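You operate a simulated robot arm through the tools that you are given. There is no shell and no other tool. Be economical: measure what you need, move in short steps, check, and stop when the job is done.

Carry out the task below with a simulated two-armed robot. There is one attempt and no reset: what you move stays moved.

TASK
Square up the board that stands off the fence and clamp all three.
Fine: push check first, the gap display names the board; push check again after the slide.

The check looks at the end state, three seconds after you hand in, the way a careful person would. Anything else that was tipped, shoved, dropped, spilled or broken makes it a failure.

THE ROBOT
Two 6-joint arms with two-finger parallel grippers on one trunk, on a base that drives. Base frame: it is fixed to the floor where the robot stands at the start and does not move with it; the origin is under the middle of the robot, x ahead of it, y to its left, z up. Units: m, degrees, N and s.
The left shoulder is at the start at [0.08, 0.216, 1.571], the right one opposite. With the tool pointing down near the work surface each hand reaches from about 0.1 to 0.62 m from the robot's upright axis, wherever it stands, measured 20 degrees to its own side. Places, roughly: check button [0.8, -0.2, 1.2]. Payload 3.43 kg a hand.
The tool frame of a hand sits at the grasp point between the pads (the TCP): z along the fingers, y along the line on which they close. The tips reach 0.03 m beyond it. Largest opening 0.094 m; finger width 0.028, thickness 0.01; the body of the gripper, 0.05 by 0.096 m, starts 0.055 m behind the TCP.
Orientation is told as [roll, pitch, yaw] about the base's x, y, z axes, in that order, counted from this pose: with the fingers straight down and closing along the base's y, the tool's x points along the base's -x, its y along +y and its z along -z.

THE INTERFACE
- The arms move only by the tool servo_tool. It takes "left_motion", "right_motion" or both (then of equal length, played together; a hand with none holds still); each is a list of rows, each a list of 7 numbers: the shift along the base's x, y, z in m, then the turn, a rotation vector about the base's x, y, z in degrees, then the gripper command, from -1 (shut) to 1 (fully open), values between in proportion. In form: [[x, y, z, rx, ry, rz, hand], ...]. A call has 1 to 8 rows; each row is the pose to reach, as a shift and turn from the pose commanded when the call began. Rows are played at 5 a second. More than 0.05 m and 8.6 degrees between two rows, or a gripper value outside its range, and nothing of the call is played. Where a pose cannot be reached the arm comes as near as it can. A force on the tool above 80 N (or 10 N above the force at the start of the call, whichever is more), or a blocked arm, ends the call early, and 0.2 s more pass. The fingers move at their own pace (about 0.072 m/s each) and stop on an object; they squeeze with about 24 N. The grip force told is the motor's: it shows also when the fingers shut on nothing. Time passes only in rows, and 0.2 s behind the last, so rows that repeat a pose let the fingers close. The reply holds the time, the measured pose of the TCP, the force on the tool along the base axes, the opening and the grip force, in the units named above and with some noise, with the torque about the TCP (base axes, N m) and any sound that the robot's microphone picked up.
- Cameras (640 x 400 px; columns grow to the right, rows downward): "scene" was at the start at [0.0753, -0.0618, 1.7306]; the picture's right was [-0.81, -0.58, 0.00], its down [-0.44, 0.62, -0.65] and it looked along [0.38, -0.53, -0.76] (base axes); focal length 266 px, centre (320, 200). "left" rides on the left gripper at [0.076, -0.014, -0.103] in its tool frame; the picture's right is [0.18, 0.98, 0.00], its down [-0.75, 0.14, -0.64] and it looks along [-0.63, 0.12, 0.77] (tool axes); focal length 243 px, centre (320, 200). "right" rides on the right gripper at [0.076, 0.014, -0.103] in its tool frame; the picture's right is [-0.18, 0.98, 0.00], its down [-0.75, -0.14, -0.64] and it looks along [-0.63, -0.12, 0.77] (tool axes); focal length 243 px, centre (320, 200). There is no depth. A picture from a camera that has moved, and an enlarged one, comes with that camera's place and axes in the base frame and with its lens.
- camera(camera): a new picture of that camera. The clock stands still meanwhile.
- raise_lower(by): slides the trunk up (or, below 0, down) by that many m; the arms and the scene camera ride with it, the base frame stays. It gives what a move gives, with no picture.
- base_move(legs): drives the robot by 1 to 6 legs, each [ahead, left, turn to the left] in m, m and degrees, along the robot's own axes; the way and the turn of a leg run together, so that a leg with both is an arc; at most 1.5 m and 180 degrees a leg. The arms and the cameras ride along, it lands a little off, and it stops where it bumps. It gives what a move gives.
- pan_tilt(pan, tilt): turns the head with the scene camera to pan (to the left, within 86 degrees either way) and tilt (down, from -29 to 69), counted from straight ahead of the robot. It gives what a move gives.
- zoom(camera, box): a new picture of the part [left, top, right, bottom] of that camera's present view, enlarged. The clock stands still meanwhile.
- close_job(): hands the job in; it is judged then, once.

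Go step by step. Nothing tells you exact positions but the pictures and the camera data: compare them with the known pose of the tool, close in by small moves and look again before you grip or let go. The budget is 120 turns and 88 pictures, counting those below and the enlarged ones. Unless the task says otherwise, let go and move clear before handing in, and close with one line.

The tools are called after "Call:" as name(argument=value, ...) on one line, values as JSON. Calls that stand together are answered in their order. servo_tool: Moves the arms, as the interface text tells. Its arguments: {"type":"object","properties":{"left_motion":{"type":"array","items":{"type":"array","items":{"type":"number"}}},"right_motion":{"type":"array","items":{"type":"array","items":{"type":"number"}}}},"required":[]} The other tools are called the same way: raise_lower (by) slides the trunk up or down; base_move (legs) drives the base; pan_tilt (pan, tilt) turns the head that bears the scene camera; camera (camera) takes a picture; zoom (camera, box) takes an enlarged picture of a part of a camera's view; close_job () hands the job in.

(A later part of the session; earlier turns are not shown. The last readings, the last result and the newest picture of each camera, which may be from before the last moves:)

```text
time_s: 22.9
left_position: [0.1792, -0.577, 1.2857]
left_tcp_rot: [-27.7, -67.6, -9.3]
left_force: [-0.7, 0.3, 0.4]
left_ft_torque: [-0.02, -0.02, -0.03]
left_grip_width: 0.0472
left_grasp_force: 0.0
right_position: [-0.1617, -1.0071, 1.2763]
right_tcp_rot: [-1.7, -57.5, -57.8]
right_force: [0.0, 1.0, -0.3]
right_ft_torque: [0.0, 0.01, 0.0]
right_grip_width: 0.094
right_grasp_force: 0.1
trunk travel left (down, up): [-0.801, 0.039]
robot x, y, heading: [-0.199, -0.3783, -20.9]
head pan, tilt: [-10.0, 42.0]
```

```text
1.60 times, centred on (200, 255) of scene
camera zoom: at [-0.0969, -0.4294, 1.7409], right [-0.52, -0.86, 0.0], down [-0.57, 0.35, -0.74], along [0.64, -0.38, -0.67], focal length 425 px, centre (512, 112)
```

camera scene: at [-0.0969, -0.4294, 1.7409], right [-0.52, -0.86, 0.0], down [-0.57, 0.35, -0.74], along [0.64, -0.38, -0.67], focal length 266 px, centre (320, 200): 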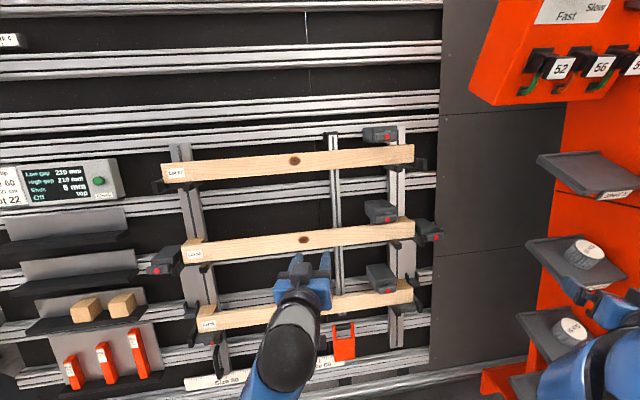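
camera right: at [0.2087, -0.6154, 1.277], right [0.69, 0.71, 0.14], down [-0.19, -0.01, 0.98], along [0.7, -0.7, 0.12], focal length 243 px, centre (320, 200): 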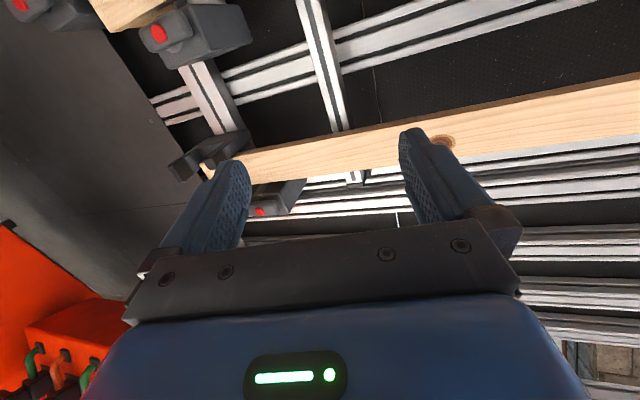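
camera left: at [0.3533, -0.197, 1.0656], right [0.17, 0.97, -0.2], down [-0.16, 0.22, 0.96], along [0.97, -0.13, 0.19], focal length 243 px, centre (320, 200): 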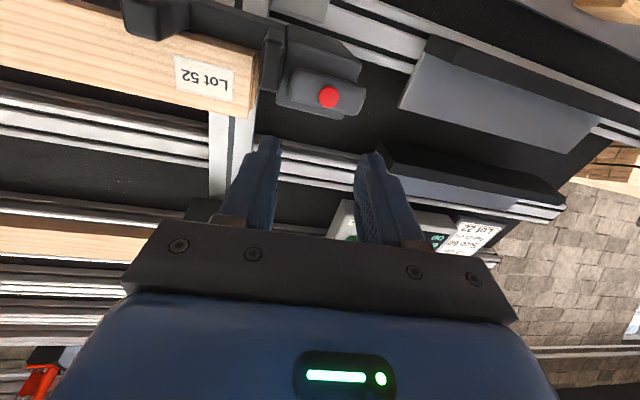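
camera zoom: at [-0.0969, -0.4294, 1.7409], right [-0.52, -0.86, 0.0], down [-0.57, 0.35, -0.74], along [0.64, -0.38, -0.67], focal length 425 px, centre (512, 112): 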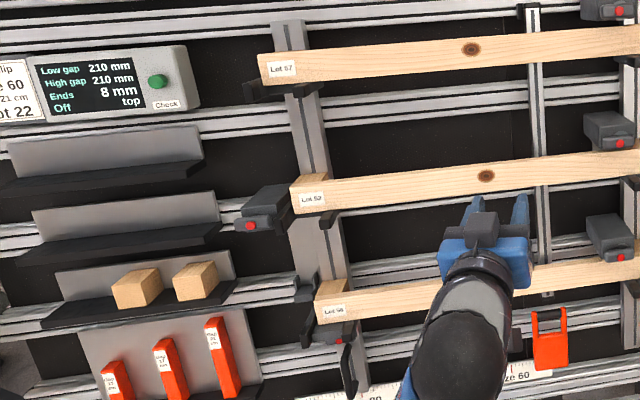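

Call:
zoom(camera="scene", box=[140, 135, 220, 205])

Call:
zoom(camera="scene", box=[140, 225, 240, 345])

```text
5.71 times, centred on (180, 170) of scene
camera zoom: at [-0.0969, -0.4294, 1.7409], right [-0.52, -0.86, 0.0], down [-0.57, 0.35, -0.74], along [0.64, -0.38, -0.67], focal length 1518 px, centre (1120, 371)
```

zoom: 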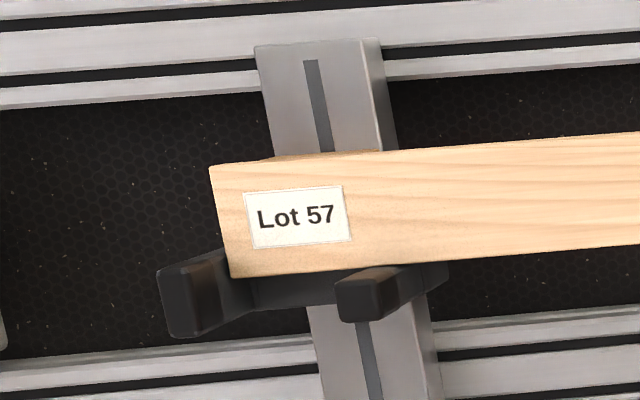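

```text
3.33 times, centred on (190, 285) of scene
camera zoom: at [-0.0969, -0.4294, 1.7409], right [-0.52, -0.86, 0.0], down [-0.57, 0.35, -0.74], along [0.64, -0.38, -0.67], focal length 885 px, centre (753, -83)
```

zoom: 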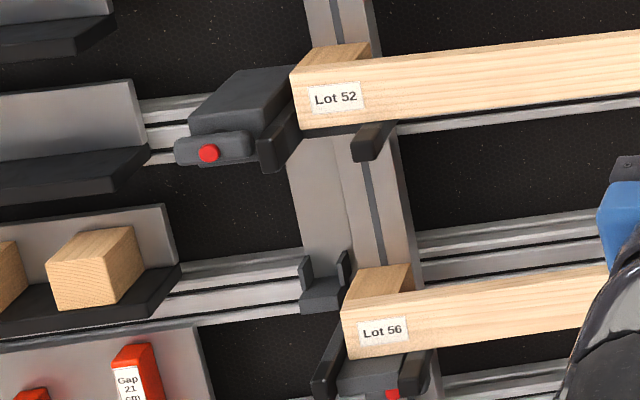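

Triangulating the plank ends: top board sits ~8 mm further left than the other two, so the fence is the right-hand stops and the top board must slide right. Next I look closely at the top right clamp with the right hand camera.

Call:
servo_tool(right_motion=[[0.043, 0.0186, 0.008, 0, 0, 4.4, 1], [0.086, 0.037, 0.016, 0, 0, 8.8, 1], [0.129, 0.056, 0.024, 0, 0, 13.2, 1], [0.172, 0.074, 0.032, 0, 0, 17.6, 1], [0.215, 0.093, 0.04, 0, 0, 22, 1], [0.258, 0.111, 0.048, 0, 0, 26.4, 1], [0.3, 0.13, 0.056, 0, 0, 30.8, 1], [0.342, 0.149, 0.064, 0, 0, 35, 1]])

Call:
camera(camera="right")

```text
time_s: 24.7
left_position: [0.18, -0.5779, 1.2853]
left_tcp_rot: [-27.8, -67.5, -9.4]
left_force: [0.6, -0.2, -0.6]
left_ft_torque: [0.0, 0.01, 0.01]
left_grip_width: 0.047
left_grasp_force: 0.0
right_position: [0.1829, -0.8562, 1.3408]
right_tcp_rot: [-1.8, -57.6, -22.7]
right_force: [1.1, -0.8, 0.4]
right_ft_torque: [-0.04, 0.01, -0.03]
right_grip_width: 0.0939
right_grasp_force: 0.2
right hand out of reach, approached as far as the arm can: row 1, 2, 3, 4, 5, 6
trunk travel left (down, up): [-0.801, 0.039]
robot x, y, heading: [-0.2, -0.3729, -21.2]
head pan, tilt: [-10.0, 42.0]
```

```text
45 pictures are left
camera right: at [0.0721, -0.7919, 1.3319], right [0.49, 0.86, 0.14], down [-0.18, -0.06, 0.98], along [0.85, -0.51, 0.12], focal length 243 px, centre (320, 200)
```

right: 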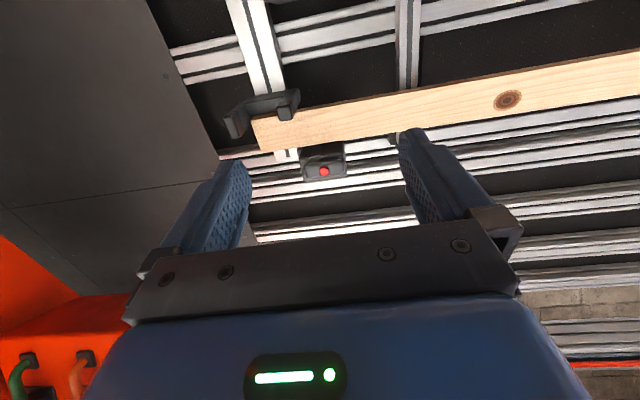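

Call:
zoom(camera="right", box=[210, 70, 370, 190])

```text
3.33 times, centred on (290, 130) of right
camera zoom: at [0.0721, -0.7919, 1.3319], right [0.49, 0.86, 0.14], down [-0.18, -0.06, 0.98], along [0.85, -0.51, 0.12], focal length 809 px, centre (420, 433)
```

zoom: 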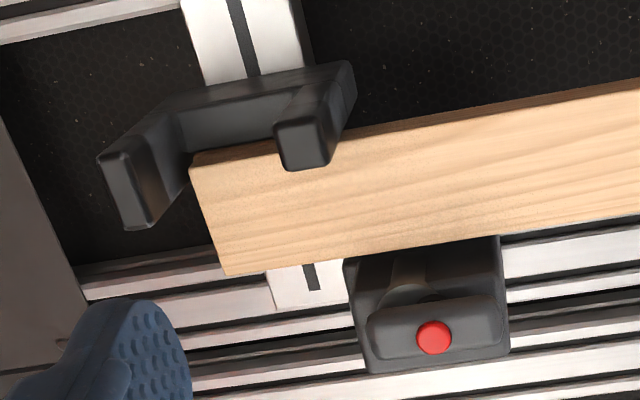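

Call:
zoom(camera="scene", box=[355, 190, 450, 250])

Call:
zoom(camera="scene", box=[340, 255, 420, 315])

```text
6.67 times, centred on (402, 220) of scene
camera zoom: at [-0.095, -0.429, 1.7408], right [-0.52, -0.86, 0.0], down [-0.57, 0.34, -0.74], along [0.64, -0.38, -0.67], focal length 1771 px, centre (-230, 67)
```

zoom: 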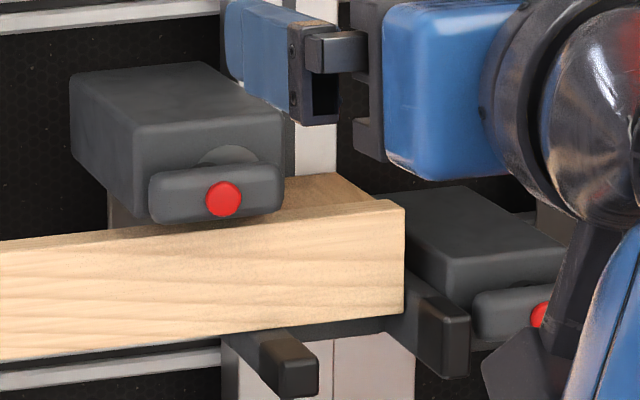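

```text
6.67 times, centred on (380, 285) of scene
camera zoom: at [-0.095, -0.429, 1.7408], right [-0.52, -0.86, 0.0], down [-0.57, 0.34, -0.74], along [0.64, -0.38, -0.67], focal length 1771 px, centre (-80, -367)
```

zoom: 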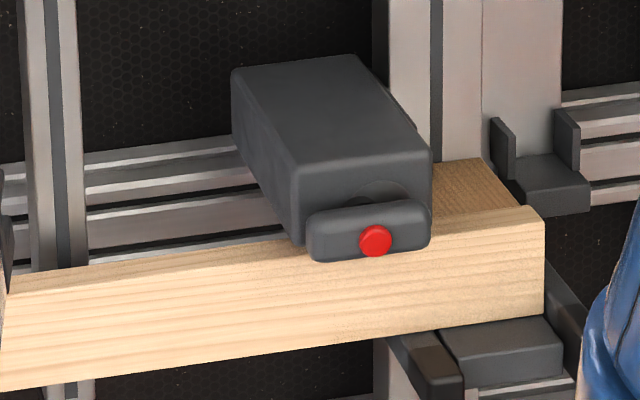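

Call:
servo_tool(right_motion=[[0.02, -0.015, 0.03, 0, 0, 0, 1], [0.04, -0.03, 0.06, 0, 0, 0, 1], [0.06, -0.05, 0.08, 0, 0, 0, 1], [0.08, -0.067, 0.1, 0, 0, 0, 1]])

Call:
camera(camera="right")

```text
time_s: 25.7
left_position: [0.1793, -0.5793, 1.286]
left_tcp_rot: [-27.5, -67.6, -9.4]
left_force: [1.1, -0.2, -0.1]
left_ft_torque: [0.0, 0.0, 0.01]
left_grip_width: 0.0469
left_grasp_force: 0.1
right_position: [0.2606, -0.9265, 1.4378]
right_tcp_rot: [-1.7, -57.6, -23.0]
right_force: [-0.1, -1.3, 0.3]
right_ft_torque: [0.01, 0.04, -0.01]
right_grip_width: 0.094
right_grasp_force: 0.0
trunk travel left (down, up): [-0.801, 0.039]
robot x, y, heading: [-0.1973, -0.3776, -20.8]
head pan, tilt: [-10.0, 42.0]
```

```text
41 pictures are left
camera right: at [0.1498, -0.8607, 1.4288], right [0.49, 0.86, 0.14], down [-0.18, -0.06, 0.98], along [0.85, -0.51, 0.12], focal length 243 px, centre (320, 200)
```

right: 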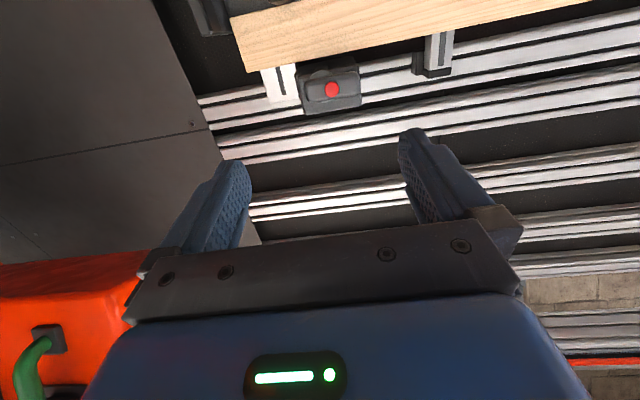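

Call:
zoom(camera="right", box=[280, 50, 380, 120])

```text
5.71 times, centred on (330, 85) of right
camera zoom: at [0.1498, -0.8607, 1.4288], right [0.49, 0.86, 0.14], down [-0.18, -0.06, 0.98], along [0.85, -0.51, 0.12], focal length 1386 px, centre (263, 857)
```

zoom: 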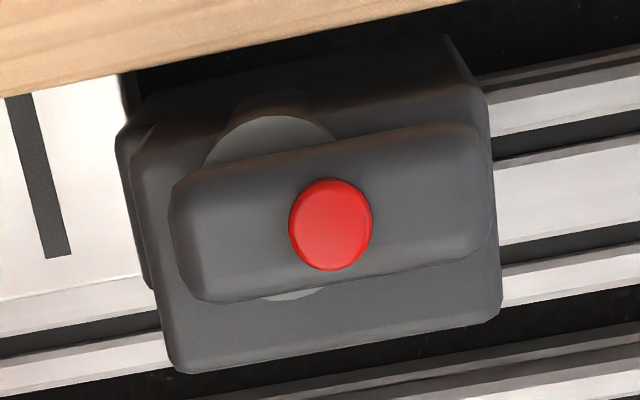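

The clamps are swing-arm style (arm parked sideways, red spot on it). First, the slide: I bring the left hand round to the left end of the top board.

Call:
servo_tool(left_motion=[[0.019, 0.045, 0.003, 1.6, 0.2, 1.5, -1], [0.038, 0.09, 0.006, 3.1, 0.4, 2.9, -1], [0.057, 0.135, 0.009, 4.7, 0.6, 4.4, -1], [0.076, 0.18, 0.012, 6.2, 0.8, 5.8, -1], [0.095, 0.225, 0.015, 7.8, 0.9, 7.3, -1], [0.114, 0.27, 0.015, 9.4, 1.1, 8.8, -1], [0.133, 0.315, 0.015, 11, 1.3, 10.2, -1], [0.152, 0.36, 0.015, 12.5, 1.5, 11.7, -1]])

Call:
camera(camera="left")

```text
time_s: 27.5
left_position: [0.3687, -0.2053, 1.2858]
left_tcp_rot: [0.0, -62.4, -23.0]
left_force: [-0.1, -0.6, -0.4]
left_ft_torque: [0.0, 0.0, -0.05]
left_grip_width: 0.0001
left_grasp_force: 24.0
left hand out of reach, approached as far as the arm can: row 1, 2, 3, 4, 5, 6, 7, 8
right_position: [0.261, -0.9247, 1.4372]
right_tcp_rot: [-1.7, -57.6, -22.7]
right_force: [-0.2, 0.3, -0.3]
right_ft_torque: [-0.01, 0.0, -0.02]
right_grip_width: 0.0942
right_grasp_force: 0.1
trunk travel left (down, up): [-0.801, 0.039]
robot x, y, heading: [-0.1953, -0.3764, -21.1]
head pan, tilt: [-10.0, 42.0]
```

```text
39 pictures are left
camera left: at [0.2473, -0.168, 1.2658], right [0.31, 0.94, -0.16], down [-0.15, 0.22, 0.96], along [0.94, -0.27, 0.21], focal length 243 px, centre (320, 200)
```

left: 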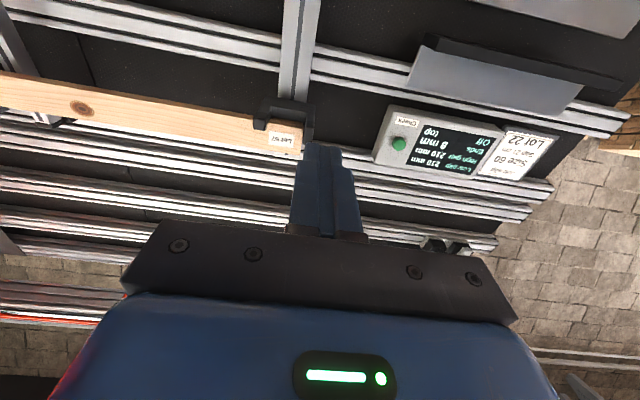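

Call:
servo_tool(left_motion=[[0.045, -0.014, 0.003, 0, 0, 0, -1], [0.09, -0.028, 0.006, 0, 0, 0, -1], [0.135, -0.042, 0.01, 0, 0, 0, -1], [0.18, -0.056, 0.014, 0, 0, 0, -1], [0.225, -0.07, 0.018, 0, 0, 0, -1], [0.268, -0.085, 0.02, 0, 0, 0, -1]])

Call:
camera(camera="left")

```text
time_s: 28.9
left_position: [0.6437, -0.2928, 1.3059]
left_tcp_rot: [-0.1, -62.5, -23.0]
left_force: [-0.6, -1.1, -0.9]
left_ft_torque: [0.0, 0.04, 0.02]
left_grip_width: 0.0001
left_grasp_force: 23.9
right_position: [0.2626, -0.9251, 1.4367]
right_tcp_rot: [-1.6, -57.4, -22.8]
right_force: [-0.5, 0.1, 0.2]
right_ft_torque: [0.02, -0.03, 0.01]
right_grip_width: 0.094
right_grasp_force: 0.0
trunk travel left (down, up): [-0.801, 0.039]
robot x, y, heading: [-0.1959, -0.3768, -20.7]
head pan, tilt: [-10.0, 42.0]
```

```text
38 pictures are left
camera left: at [0.5237, -0.2557, 1.2859], right [0.3, 0.94, -0.16], down [-0.15, 0.22, 0.96], along [0.94, -0.27, 0.21], focal length 243 px, centre (320, 200)
```

left: 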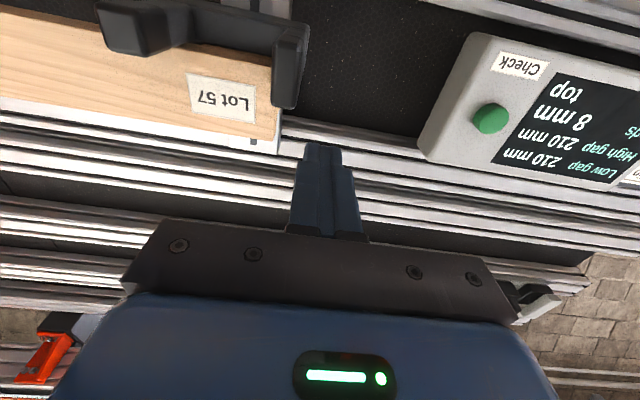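

Call:
servo_tool(left_motion=[[0.025, -0.01, -0.002, 0, 0, 0, -1], [0.05, -0.021, -0.005, 0, 0, 0, -1], [0.07, -0.0295, -0.007, 0, 0, 0, -1]])

Call:
camera(camera="left")

Call:
zoom(camera="scene", box=[130, 125, 230, 205])

```text
time_s: 29.7
left_position: [0.7145, -0.3194, 1.2959]
left_tcp_rot: [0.0, -62.5, -22.9]
left_force: [0.2, -0.5, 0.6]
left_ft_torque: [0.0, -0.01, 0.0]
left_grip_width: 0.0002
left_grasp_force: 23.9
right_position: [0.2621, -0.9265, 1.4366]
right_tcp_rot: [-1.6, -57.3, -22.8]
right_force: [-0.2, -0.7, -0.8]
right_ft_torque: [0.01, 0.04, -0.01]
right_grip_width: 0.094
right_grasp_force: 0.1
trunk travel left (down, up): [-0.801, 0.039]
robot x, y, heading: [-0.1968, -0.375, -21.2]
head pan, tilt: [-10.0, 42.0]
```

```text
37 pictures are left
camera left: at [0.5945, -0.2832, 1.2773], right [0.3, 0.94, -0.16], down [-0.15, 0.22, 0.96], along [0.94, -0.27, 0.21], focal length 243 px, centre (320, 200)
```

left: 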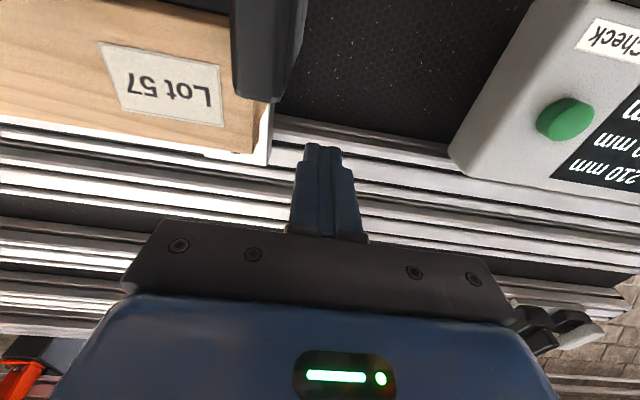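

```text
5.00 times, centred on (180, 165) of scene
camera zoom: at [-0.0955, -0.4303, 1.7407], right [-0.52, -0.86, 0.0], down [-0.57, 0.35, -0.74], along [0.64, -0.38, -0.67], focal length 1328 px, centre (1020, 375)
```

zoom: 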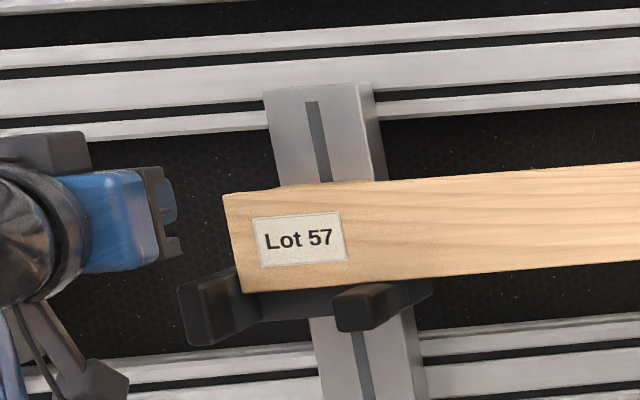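

Call:
servo_tool(left_motion=[[-0.0039, -0.0092, 0, 0, 0, 0, -1], [-0.0078, -0.0184, 0, 0, 0, 0, -1], [-0.0097, -0.023, 0, 0, 0, 0, -1]])

Call:
camera(camera="left")

```text
time_s: 30.5
left_position: [0.7023, -0.3412, 1.2969]
left_tcp_rot: [0.0, -62.4, -22.9]
left_force: [-0.3, -0.9, 0.2]
left_ft_torque: [-0.01, 0.01, 0.01]
left_grip_width: 0.0001
left_grasp_force: 24.0
right_position: [0.2607, -0.9253, 1.4379]
right_tcp_rot: [-1.5, -57.5, -22.8]
right_force: [-1.4, -0.4, -0.6]
right_ft_torque: [0.02, 0.0, -0.01]
right_grip_width: 0.0942
right_grasp_force: 0.0
trunk travel left (down, up): [-0.801, 0.039]
robot x, y, heading: [-0.1984, -0.3772, -21.1]
head pan, tilt: [-10.0, 42.0]
```

```text
35 pictures are left
camera left: at [0.5821, -0.3047, 1.2779], right [0.3, 0.94, -0.16], down [-0.15, 0.22, 0.96], along [0.94, -0.27, 0.21], focal length 243 px, centre (320, 200)
```

left: 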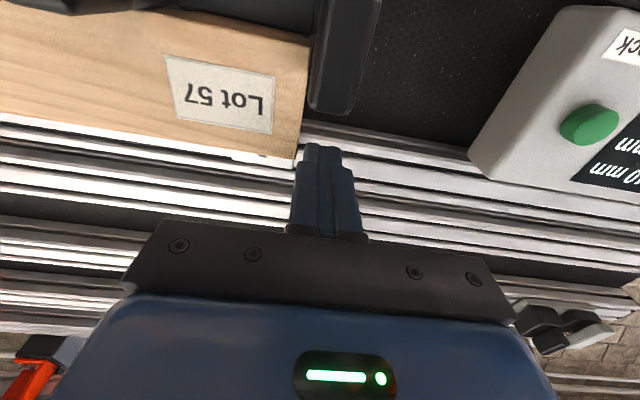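

Call:
servo_tool(left_motion=[[-0.0008, -0.0018, 0, 0, 0, 0, -1], [-0.0016, -0.0037, 0, 0, 0, 0, -1], [-0.0023, -0.0055, 0, 0, 0, 0, -1]])

Call:
zoom(camera="left", box=[220, 60, 400, 180])

```text
time_s: 31.3
left_position: [0.6988, -0.3457, 1.2976]
left_tcp_rot: [0.0, -62.7, -22.9]
left_force: [-0.5, 1.1, -0.1]
left_ft_torque: [0.04, -0.01, 0.0]
left_grip_width: 0.0
left_grasp_force: 23.9
right_position: [0.2616, -0.9255, 1.4375]
right_tcp_rot: [-1.6, -57.6, -22.8]
right_force: [0.1, -0.7, 0.7]
right_ft_torque: [-0.03, -0.01, -0.02]
right_grip_width: 0.094
right_grasp_force: 0.0
trunk travel left (down, up): [-0.801, 0.039]
robot x, y, heading: [-0.1985, -0.3772, -21.0]
head pan, tilt: [-10.0, 42.0]
```

```text
3.33 times, centred on (310, 120) of left
camera zoom: at [0.5794, -0.3094, 1.2788], right [0.3, 0.94, -0.16], down [-0.15, 0.22, 0.96], along [0.94, -0.27, 0.21], focal length 809 px, centre (353, 467)
```

zoom: 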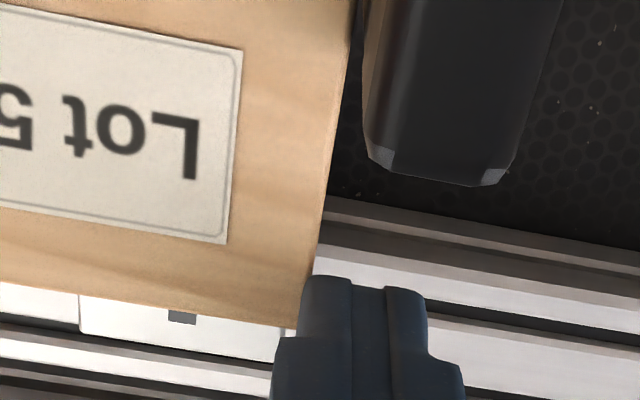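

Call:
servo_tool(left_motion=[[0.0047, 0.011, 0, 0, 0, 0, -1], [0.01, 0.009, -0.006, 0, 0, 0, -1], [0.0149, 0.0067, -0.0113, 0, 0, 0, -1]])

Call:
zoom(camera="left", box=[220, 60, 400, 180])

```text
time_s: 32.1
left_position: [0.7157, -0.3386, 1.2859]
left_tcp_rot: [0.0, -62.5, -22.9]
left_force: [0.0, 0.1, 0.7]
left_ft_torque: [0.04, 0.03, 0.01]
left_grip_width: 0.0002
left_grasp_force: 24.5
right_position: [0.2613, -0.9252, 1.437]
right_tcp_rot: [-1.5, -57.6, -22.9]
right_force: [0.4, -0.2, 0.5]
right_ft_torque: [-0.03, 0.01, 0.02]
right_grip_width: 0.0939
right_grasp_force: 0.0
trunk travel left (down, up): [-0.801, 0.039]
robot x, y, heading: [-0.2009, -0.3748, -20.9]
head pan, tilt: [-10.0, 42.0]
```

```text
3.33 times, centred on (310, 120) of left
camera zoom: at [0.5959, -0.302, 1.2663], right [0.3, 0.94, -0.16], down [-0.15, 0.22, 0.96], along [0.94, -0.27, 0.21], focal length 809 px, centre (353, 467)
```

zoom: 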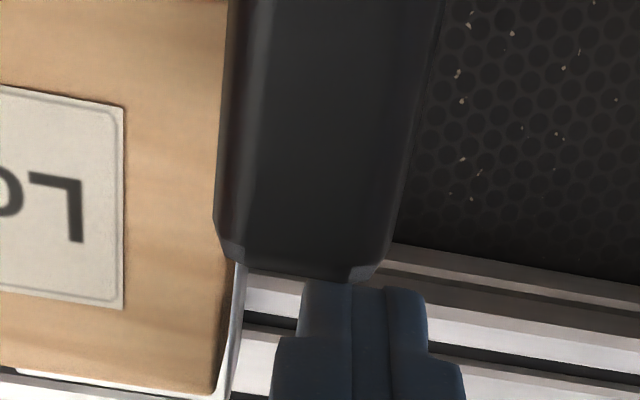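

Call:
servo_tool(left_motion=[[-0.002, -0.0046, 0.001, 0, 0, 0, -1], [-0.0039, -0.0092, 0.002, 0, 0, 0, -1], [-0.005, -0.0118, 0.002, 0, 0, 0, -1], [-0.0056, -0.0133, 0.002, 0, 0, 0, -1], [-0.0062, -0.0147, 0.002, 0, 0, 0, -1]])

Call:
zoom(camera="left", box=[220, 60, 400, 180])

```text
time_s: 33.3
left_position: [0.7086, -0.3537, 1.2882]
left_tcp_rot: [-0.1, -62.5, -22.9]
left_force: [0.7, 3.3, 0.7]
left_ft_torque: [0.0, -0.11, 0.13]
left_grip_width: 0.0
left_grasp_force: 24.5
right_position: [0.2604, -0.9253, 1.4375]
right_tcp_rot: [-1.7, -57.5, -22.9]
right_force: [0.6, -0.9, 0.2]
right_ft_torque: [0.01, -0.03, 0.02]
right_grip_width: 0.0938
right_grasp_force: 0.1
trunk travel left (down, up): [-0.801, 0.039]
robot x, y, heading: [-0.2014, -0.3781, -21.0]
head pan, tilt: [-10.0, 42.0]
```

```text
3.33 times, centred on (310, 120) of left
camera zoom: at [0.5884, -0.3173, 1.269], right [0.3, 0.94, -0.16], down [-0.15, 0.22, 0.96], along [0.94, -0.27, 0.21], focal length 809 px, centre (353, 467)
```

zoom: 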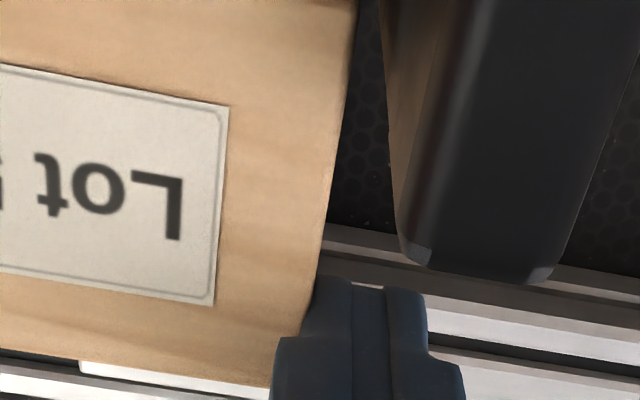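

Call:
servo_tool(left_motion=[[-0.0008, -0.0018, 0, 0, 0, 0, -1], [-0.0016, -0.0037, 0, 0, 0, 0, -1], [-0.002, -0.0046, 0, 0, 0, 0, -1]])

```text
time_s: 34.1
left_position: [0.7081, -0.3578, 1.2888]
left_tcp_rot: [-0.2, -62.5, -22.8]
left_force: [-0.5, 3.5, -1.1]
left_ft_torque: [0.11, -0.02, 0.07]
left_grip_width: 0.0
left_grasp_force: 23.4
right_position: [0.2606, -0.924, 1.4376]
right_tcp_rot: [-1.6, -57.6, -22.9]
right_force: [0.5, -0.6, -1.1]
right_ft_torque: [-0.01, 0.02, -0.01]
right_grip_width: 0.0941
right_grasp_force: 0.0
trunk travel left (down, up): [-0.801, 0.039]
robot x, y, heading: [-0.1929, -0.3759, -20.9]
head pan, tilt: [-10.0, 42.0]
```

Call:
servo_tool(left_motion=[[-0.0008, -0.0018, 0, 0, 0, 0, -1], [-0.0014, -0.0032, 0, 0, 0, 0, -1], [-0.0014, -0.0032, 0, 0, 0, 0, -1]])

Call:
zoom(camera="scene", box=[340, 115, 450, 185])

```text
time_s: 34.9
left_position: [0.7073, -0.358, 1.288]
left_tcp_rot: [-0.1, -62.8, -22.6]
left_force: [6.8, 9.1, 3.9]
left_ft_torque: [0.09, -0.16, 0.22]
left_grip_width: 0.0001
left_grasp_force: 24.1
right_position: [0.2623, -0.922, 1.4385]
right_tcp_rot: [-1.9, -57.5, -22.5]
right_force: [-0.8, 0.4, -0.5]
right_ft_torque: [0.01, -0.01, 0.02]
right_grip_width: 0.0939
right_grasp_force: 0.1
trunk travel left (down, up): [-0.801, 0.039]
robot x, y, heading: [-0.1959, -0.3744, -21.1]
head pan, tilt: [-10.0, 42.0]
```

```text
5.71 times, centred on (395, 150) of scene
camera zoom: at [-0.0949, -0.4262, 1.7409], right [-0.51, -0.86, 0.0], down [-0.57, 0.34, -0.74], along [0.64, -0.38, -0.67], focal length 1518 px, centre (-109, 486)
```

zoom: 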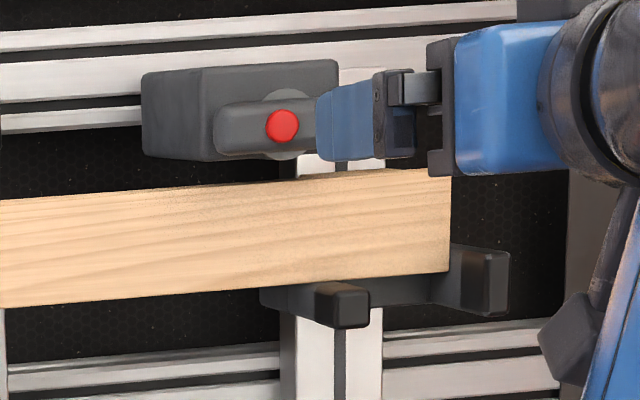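

Force rose sharply without motion: the board has met the right stop. One more small nudge, then back off and push Check again.

Call:
servo_tool(left_motion=[[-0.0008, -0.0018, 0, 0, 0, 0, -1], [-0.0008, -0.0018, 0, 0, 0, 0, -1]])

Call:
servo_tool(left_motion=[[0.005, 0.012, 0, 0, 0, 0, -1], [0.008, 0.019, 0.001, 0, 0, 0, -1], [-0.02, 0.032, 0.006, 0, 0, 0, -1], [-0.06, 0.048, 0.01, 0, 0, 0, -1]])

```text
time_s: 35.5
left_position: [0.7068, -0.3578, 1.2886]
left_tcp_rot: [-0.3, -62.7, -22.5]
left_force: [11.5, 16.5, 7.6]
left_ft_torque: [0.1, -0.25, 0.36]
left_grip_width: 0.0
left_grasp_force: 24.2
right_position: [0.2627, -0.92, 1.4396]
right_tcp_rot: [-1.9, -57.4, -22.5]
right_force: [0.6, -0.2, 0.1]
right_ft_torque: [0.02, -0.04, 0.03]
right_grip_width: 0.0939
right_grasp_force: 0.1
trunk travel left (down, up): [-0.801, 0.039]
robot x, y, heading: [-0.1982, -0.3756, -20.8]
head pan, tilt: [-10.0, 42.0]
```

```text
time_s: 36.5
left_position: [0.642, -0.3177, 1.3006]
left_tcp_rot: [0.0, -62.7, -22.9]
left_force: [0.0, -1.3, -0.4]
left_ft_torque: [-0.02, -0.01, -0.01]
left_grip_width: 0.0
left_grasp_force: 24.0
right_position: [0.2582, -0.9235, 1.4391]
right_tcp_rot: [-1.7, -57.6, -22.9]
right_force: [-0.5, -0.2, 0.6]
right_ft_torque: [0.0, -0.01, 0.01]
right_grip_width: 0.0941
right_grasp_force: 0.0
trunk travel left (down, up): [-0.801, 0.039]
robot x, y, heading: [-0.2027, -0.3773, -20.8]
head pan, tilt: [-10.0, 42.0]
```

Call:
servo_tool(left_motion=[[0.01, 0.045, 0, 0, 0, 0, -1], [0.025, 0.09, -0.005, 0, 0, 0, -1], [0.045, 0.13, -0.015, 0, 0, 0, -1], [0.07, 0.16, -0.025, 0, 0, 0, -1], [0.092, 0.179, -0.031, 0, 0, 0, -1]])

Call:
camera(camera="left")

```text
time_s: 37.7
left_position: [0.7393, -0.1382, 1.2659]
left_tcp_rot: [-0.3, -62.5, -22.8]
left_force: [-0.6, -0.4, 1.1]
left_ft_torque: [-0.02, -0.01, 0.0]
left_grip_width: 0.0
left_grasp_force: 23.9
right_position: [0.2624, -0.9247, 1.4374]
right_tcp_rot: [-1.8, -57.6, -22.7]
right_force: [-0.2, -0.1, -0.5]
right_ft_torque: [0.0, 0.01, -0.03]
right_grip_width: 0.0942
right_grasp_force: 0.2
trunk travel left (down, up): [-0.801, 0.039]
robot x, y, heading: [-0.1941, -0.3814, -21.0]
head pan, tilt: [-10.0, 42.0]
```

```text
30 pictures are left
camera left: at [0.6185, -0.1009, 1.2469], right [0.3, 0.94, -0.16], down [-0.15, 0.22, 0.96], along [0.94, -0.27, 0.21], focal length 243 px, centre (320, 200)
```

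left: 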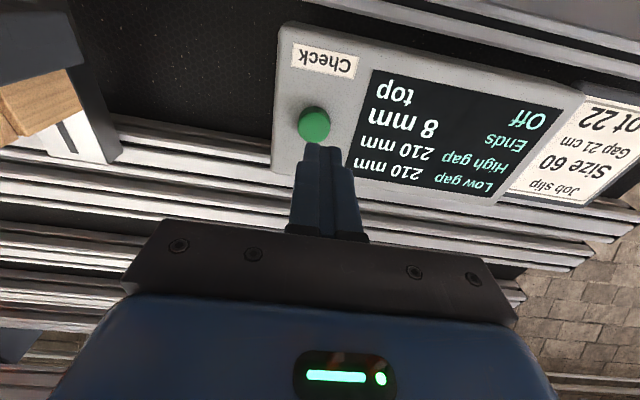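

Call:
servo_tool(left_motion=[[0.015, -0.008, -0.008, 0, 0, 0, -1], [0.03, -0.016, -0.016, 0, 0, 0, -1], [0.044, -0.023, -0.023, 0, 0, 0, -1], [0.05, -0.026, -0.026, 0, 0, 0, -1], [0.056, -0.029, -0.029, 0, 0, 0, -1], [0.062, -0.031, -0.031, 0, 0, 0, -1]])

Call:
zoom(camera="left", box=[240, 0, 640, 240])

```text
time_s: 39.1
left_position: [0.7848, -0.165, 1.2376]
left_tcp_rot: [0.0, -62.5, -22.9]
left_force: [0.3, -0.8, -0.9]
left_ft_torque: [0.01, 0.0, 0.0]
left_grip_width: 0.0
left_grasp_force: 24.3
left hand out of reach, approached as far as the arm can: row 4, 5, 6
right_position: [0.2613, -0.926, 1.4368]
right_tcp_rot: [-1.6, -57.5, -22.8]
right_force: [0.1, -0.7, 0.0]
right_ft_torque: [0.02, -0.04, -0.01]
right_grip_width: 0.0941
right_grasp_force: 0.1
trunk travel left (down, up): [-0.801, 0.039]
robot x, y, heading: [-0.1973, -0.3778, -21.3]
head pan, tilt: [-10.0, 42.0]
```

```text
1.60 times, centred on (440, 120) of left
camera zoom: at [0.6638, -0.1287, 1.2179], right [0.3, 0.94, -0.16], down [-0.15, 0.22, 0.96], along [0.94, -0.27, 0.21], focal length 388 px, centre (128, 328)
```

zoom: 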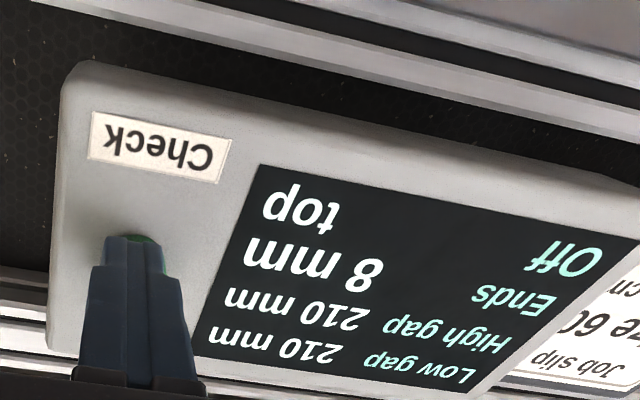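

Just out of reach; back off slightly, drive ahead 4 cm, then press.

Call:
servo_tool(left_motion=[[-0.03, 0.015, 0.015, 0, 0, 0, -1], [-0.07, 0.03, 0.03, 0, 0, 0, -1]])

Call:
base_move(legs=[[0.05, 0, 0]])

Call:
camera(camera="left")

```text
time_s: 39.7
left_position: [0.7087, -0.1331, 1.2673]
left_tcp_rot: [-0.1, -62.5, -22.7]
left_force: [0.0, -0.6, 0.2]
left_ft_torque: [0.04, -0.01, 0.02]
left_grip_width: 0.0001
left_grasp_force: 23.7
right_position: [0.2582, -0.9247, 1.4394]
right_tcp_rot: [-1.7, -57.6, -22.8]
right_force: [-0.6, -0.6, 0.1]
right_ft_torque: [0.03, -0.02, 0.0]
right_grip_width: 0.0939
right_grasp_force: 0.1
trunk travel left (down, up): [-0.801, 0.039]
robot x, y, heading: [-0.1958, -0.3772, -20.7]
head pan, tilt: [-10.0, 42.0]
```

```text
time_s: 40.6
left_position: [0.7484, -0.1474, 1.2756]
left_tcp_rot: [0.0, -63.1, -22.9]
left_force: [-0.8, -0.4, -0.7]
left_ft_torque: [0.01, 0.06, -0.02]
left_grip_width: 0.0
left_grasp_force: 23.9
right_position: [0.2942, -0.939, 1.4436]
right_tcp_rot: [-1.6, -58.0, -22.9]
right_force: [-1.6, 0.4, 0.2]
right_ft_torque: [0.02, -0.02, 0.02]
right_grip_width: 0.094
right_grasp_force: 0.1
trunk travel left (down, up): [-0.801, 0.039]
robot x, y, heading: [-0.15, -0.3966, -20.8]
head pan, tilt: [-10.0, 42.0]
```

```text
28 pictures are left
camera left: at [0.6282, -0.1125, 1.2548], right [0.31, 0.94, -0.16], down [-0.16, 0.22, 0.96], along [0.94, -0.27, 0.22], focal length 243 px, centre (320, 200)
```

left: 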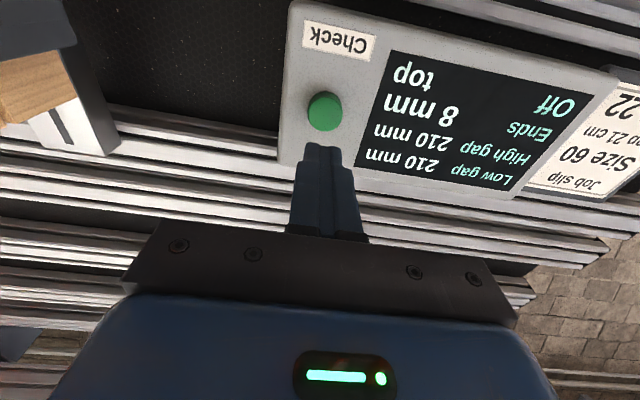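

Call:
servo_tool(left_motion=[[0.013, -0.005, -0.013, 0, 0, 0, -1], [0.026, -0.01, -0.026, 0, 0, 0, -1], [0.036, -0.015, -0.034, 0, 0, 0, -1], [0.043, -0.018, -0.037, 0, 0, 0, -1], [0.048, -0.02, -0.039, 0, 0, 0, -1], [0.053, -0.022, -0.041, 0, 0, 0, -1]])

Call:
zoom(camera="left", box=[240, 0, 640, 240])

```text
time_s: 42.0
left_position: [0.7954, -0.1686, 1.2353]
left_tcp_rot: [0.0, -62.9, -22.7]
left_force: [-57.6, 11.6, 3.9]
left_ft_torque: [0.06, 0.34, -0.18]
left_grip_width: 0.0
left_grasp_force: 24.0
right_position: [0.2912, -0.9385, 1.4436]
right_tcp_rot: [-1.3, -58.2, -22.8]
right_force: [0.2, 0.5, -0.7]
right_ft_torque: [-0.02, 0.03, -0.02]
right_grip_width: 0.0939
right_grasp_force: 0.0
trunk travel left (down, up): [-0.801, 0.039]
robot x, y, heading: [-0.1504, -0.396, -20.8]
head pan, tilt: [-10.0, 42.0]
```

```text
1.60 times, centred on (440, 120) of left
camera zoom: at [0.6756, -0.1326, 1.2145], right [0.3, 0.94, -0.16], down [-0.16, 0.22, 0.96], along [0.94, -0.27, 0.21], focal length 388 px, centre (128, 328)
```

zoom: 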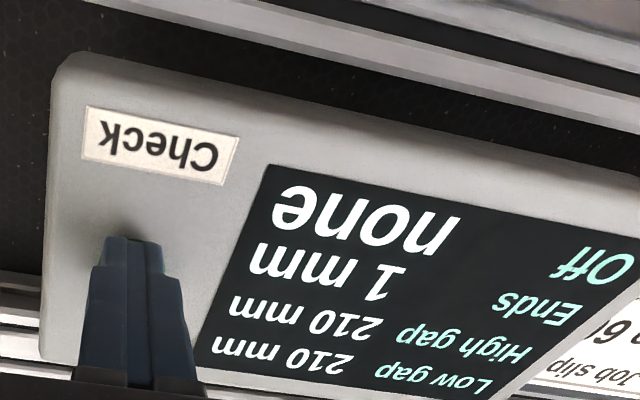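

Check now shows Ends 1 mm, Off none. Retract the left hand and bring the closed right fingers in front of the top clamp's red spot.

Call:
servo_tool(left_motion=[[-0.03, 0.012, 0.015, 0, 0, 0, -1], [-0.07, 0.03, 0.03, 0, 0, 0, -1], [-0.115, 0.045, 0.03, 0, 0, 0, -1], [-0.16, 0.06, 0.03, 0, 0, 0, -1]], right_motion=[[0, 0, 0, -0.6, -1.4, 0, -1], [0.03, -0.01, -0.03, -1.2, -2.8, 0, -1], [0.06, -0.02, -0.06, -1.8, -4.2, 0, -1], [0.089, -0.0305, -0.079, -1.8, -4.2, 0, -1]])

Call:
camera(camera="right")

Call:
zoom(camera="scene", box=[330, 110, 490, 220])

```text
time_s: 43.0
left_position: [0.6528, -0.1158, 1.2571]
left_tcp_rot: [-0.1, -62.5, -22.9]
left_force: [-0.2, -0.5, -0.5]
left_ft_torque: [0.0, 0.03, -0.02]
left_grip_width: 0.0
left_grasp_force: 23.9
right_position: [0.3987, -0.975, 1.3591]
right_tcp_rot: [-1.8, -62.2, -22.8]
right_force: [0.3, 0.1, -0.7]
right_ft_torque: [0.02, 0.02, -0.02]
right_grip_width: 0.0001
right_grasp_force: 24.5
trunk travel left (down, up): [-0.801, 0.039]
robot x, y, heading: [-0.15, -0.3933, -20.9]
head pan, tilt: [-10.0, 42.0]
```

```text
26 pictures are left
camera right: at [0.2877, -0.9098, 1.3397], right [0.48, 0.86, 0.15], down [-0.25, -0.03, 0.97], along [0.84, -0.51, 0.2], focal length 243 px, centre (320, 200)
```

right: 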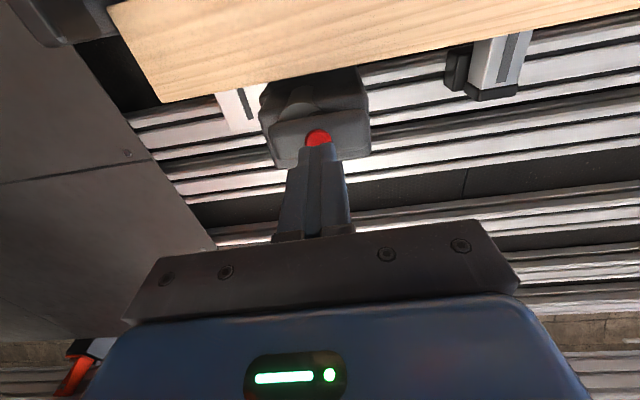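

```text
3.64 times, centred on (410, 165) of scene
camera zoom: at [-0.0489, -0.4474, 1.7408], right [-0.52, -0.86, 0.0], down [-0.57, 0.35, -0.74], along [0.64, -0.38, -0.67], focal length 966 px, centre (-7, 327)
```

zoom: 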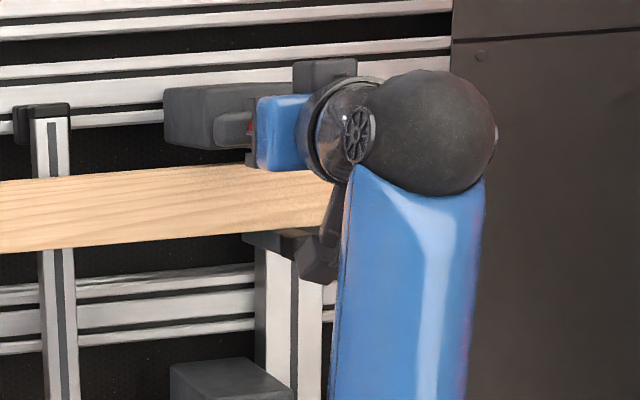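

Call:
servo_tool(right_motion=[[0.0085, -0.0055, -0.01, 0, 0, 0, -1], [0.014, -0.008, -0.013, 0, 0, 0, -1], [0.0176, -0.0095, -0.015, 0, 0, 0, -1], [0.0222, -0.0115, -0.0176, 0, 0, 0, -1]])

Call:
camera(camera="right")

```text
time_s: 44.0
left_position: [0.6429, -0.1121, 1.2632]
left_tcp_rot: [-0.1, -63.0, -22.8]
left_force: [-0.9, -0.1, -0.4]
left_ft_torque: [0.03, -0.05, -0.01]
left_grip_width: 0.0001
left_grasp_force: 23.7
right_position: [0.4065, -0.9802, 1.347]
right_tcp_rot: [-2.0, -62.6, -22.7]
right_force: [-30.9, 15.2, 6.6]
right_ft_torque: [0.41, 0.65, 0.23]
right_grip_width: 0.0001
right_grasp_force: 23.7
trunk travel left (down, up): [-0.801, 0.039]
robot x, y, heading: [-0.1494, -0.3956, -20.9]
head pan, tilt: [-10.0, 42.0]
```

```text
24 pictures are left
camera right: at [0.297, -0.9159, 1.3277], right [0.48, 0.86, 0.15], down [-0.26, -0.02, 0.97], along [0.84, -0.51, 0.21], focal length 243 px, centre (320, 200)
```

right: 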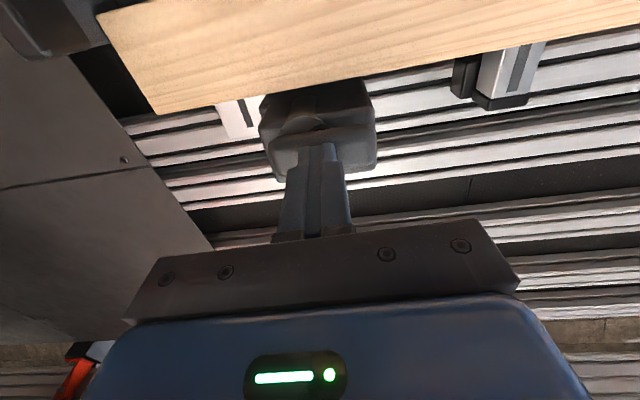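

Pressing does nothing (rigid, no sound), so the arm swings about its right-end pivot. I'll place the closed fingers above the arm's free left end and look before pushing it down across the board.

Call:
servo_tool(right_motion=[[-0.025, 0.011, 0.013, 0, 0, 0, -1], [-0.036, 0.025, 0.036, 0, 0, 0, -1], [-0.0292, 0.0372, 0.0585, 0, 0, 0, -1], [-0.005, 0.027, 0.045, 0, 0, 0, -1], [0.0198, 0.0165, 0.0309, 0, 0, 0, -1]])

Call:
zoom(camera="right", box=[220, 40, 420, 180])

Call:
zoom(camera="scene", box=[330, 90, 490, 200])

```text
time_s: 45.2
left_position: [0.6545, -0.1177, 1.2548]
left_tcp_rot: [0.2, -62.5, -22.9]
left_force: [0.9, 0.6, -0.3]
left_ft_torque: [0.01, 0.0, 0.01]
left_grip_width: 0.0
left_grasp_force: 24.0
right_position: [0.438, -0.9687, 1.3688]
right_tcp_rot: [-1.6, -62.0, -22.8]
right_force: [0.2, -0.1, 0.7]
right_ft_torque: [-0.03, 0.03, -0.03]
right_grip_width: 0.0
right_grasp_force: 23.6
trunk travel left (down, up): [-0.801, 0.039]
robot x, y, heading: [-0.1489, -0.3948, -21.1]
head pan, tilt: [-10.0, 42.0]
```

```text
2.86 times, centred on (320, 110) of right
camera zoom: at [0.3274, -0.9035, 1.3505], right [0.48, 0.86, 0.15], down [-0.25, -0.03, 0.97], along [0.84, -0.51, 0.2], focal length 693 px, centre (320, 457)
```

zoom: 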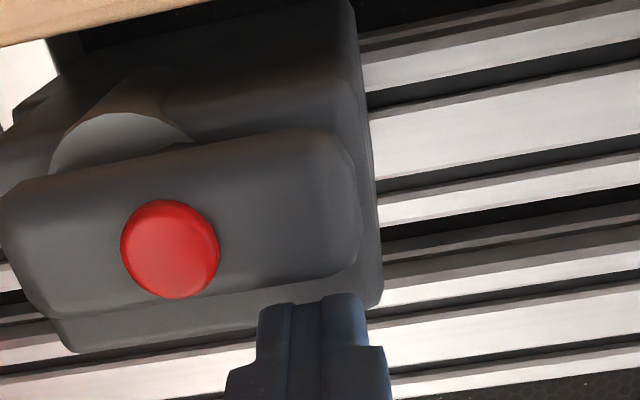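

```text
3.64 times, centred on (410, 145) of scene
camera zoom: at [-0.0475, -0.4496, 1.7406], right [-0.52, -0.86, 0.0], down [-0.57, 0.35, -0.74], along [0.64, -0.38, -0.67], focal length 966 px, centre (-7, 400)
```

zoom: 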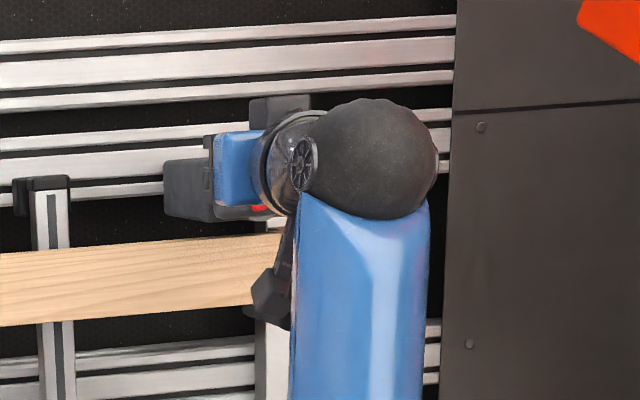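

Call:
servo_tool(right_motion=[[-0.0021, 0.0009, -0.0044, 0, 0, 0, -1], [-0.0042, 0.0018, -0.0088, 0, 0, 0, -1], [-0.0063, 0.0027, -0.0132, 0, 0, 0, -1]])

Call:
zoom(camera="right", box=[220, 40, 420, 180])

```text
time_s: 46.0
left_position: [0.6525, -0.1143, 1.256]
left_tcp_rot: [-0.1, -62.5, -22.8]
left_force: [0.0, 0.2, 0.4]
left_ft_torque: [0.01, -0.04, 0.03]
left_grip_width: 0.0
left_grasp_force: 23.7
right_position: [0.4318, -0.9663, 1.3689]
right_tcp_rot: [-2.3, -63.5, -22.3]
right_force: [21.6, -15.9, 40.9]
right_ft_torque: [-0.47, -1.18, 0.58]
right_grip_width: 0.0
right_grasp_force: 23.8
trunk travel left (down, up): [-0.801, 0.039]
robot x, y, heading: [-0.1486, -0.3968, -20.9]
head pan, tilt: [-10.0, 42.0]
```

```text
2.86 times, centred on (320, 110) of right
camera zoom: at [0.323, -0.9007, 1.3474], right [0.48, 0.86, 0.15], down [-0.27, -0.01, 0.96], along [0.83, -0.5, 0.23], focal length 693 px, centre (320, 457)
```

zoom: 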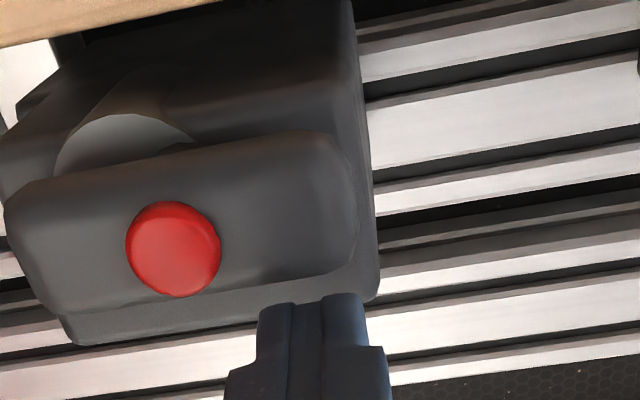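

Call:
servo_tool(right_motion=[[0.0006, -0.0003, 0.0164, 0, 0, 0, -1], [-0.0015, 0.0006, 0.012, 0, 0, 0, -1], [-0.0036, 0.0015, 0.0076, 0, 0, 0, -1], [-0.0057, 0.0024, 0.0032, 0, 0, 0, -1], [-0.0078, 0.0033, -0.0012, 0, 0, 0, -1]])

Call:
zoom(camera="right", box=[220, 40, 420, 180])

```text
time_s: 47.2
left_position: [0.6571, -0.1172, 1.2547]
left_tcp_rot: [-0.1, -62.3, -22.8]
left_force: [-0.1, 0.6, 0.5]
left_ft_torque: [0.01, 0.03, -0.01]
left_grip_width: 0.0002
left_grasp_force: 24.0
right_position: [0.4324, -0.9648, 1.3685]
right_tcp_rot: [-2.5, -64.1, -22.2]
right_force: [43.3, -26.8, 53.5]
right_ft_torque: [-0.84, -1.85, 0.56]
right_grip_width: 0.0
right_grasp_force: 23.9
trunk travel left (down, up): [-0.801, 0.039]
robot x, y, heading: [-0.149, -0.3943, -20.6]
head pan, tilt: [-10.0, 42.0]
```

```text
2.86 times, centred on (320, 110) of right
camera zoom: at [0.3228, -0.9004, 1.3459], right [0.48, 0.86, 0.15], down [-0.28, -0.01, 0.96], along [0.83, -0.5, 0.24], focal length 693 px, centre (320, 457)
```

zoom: 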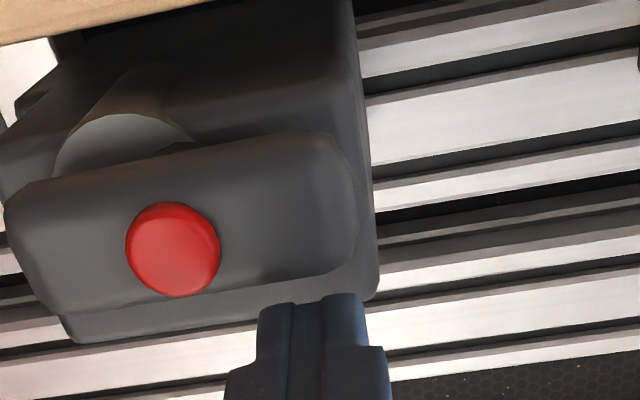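

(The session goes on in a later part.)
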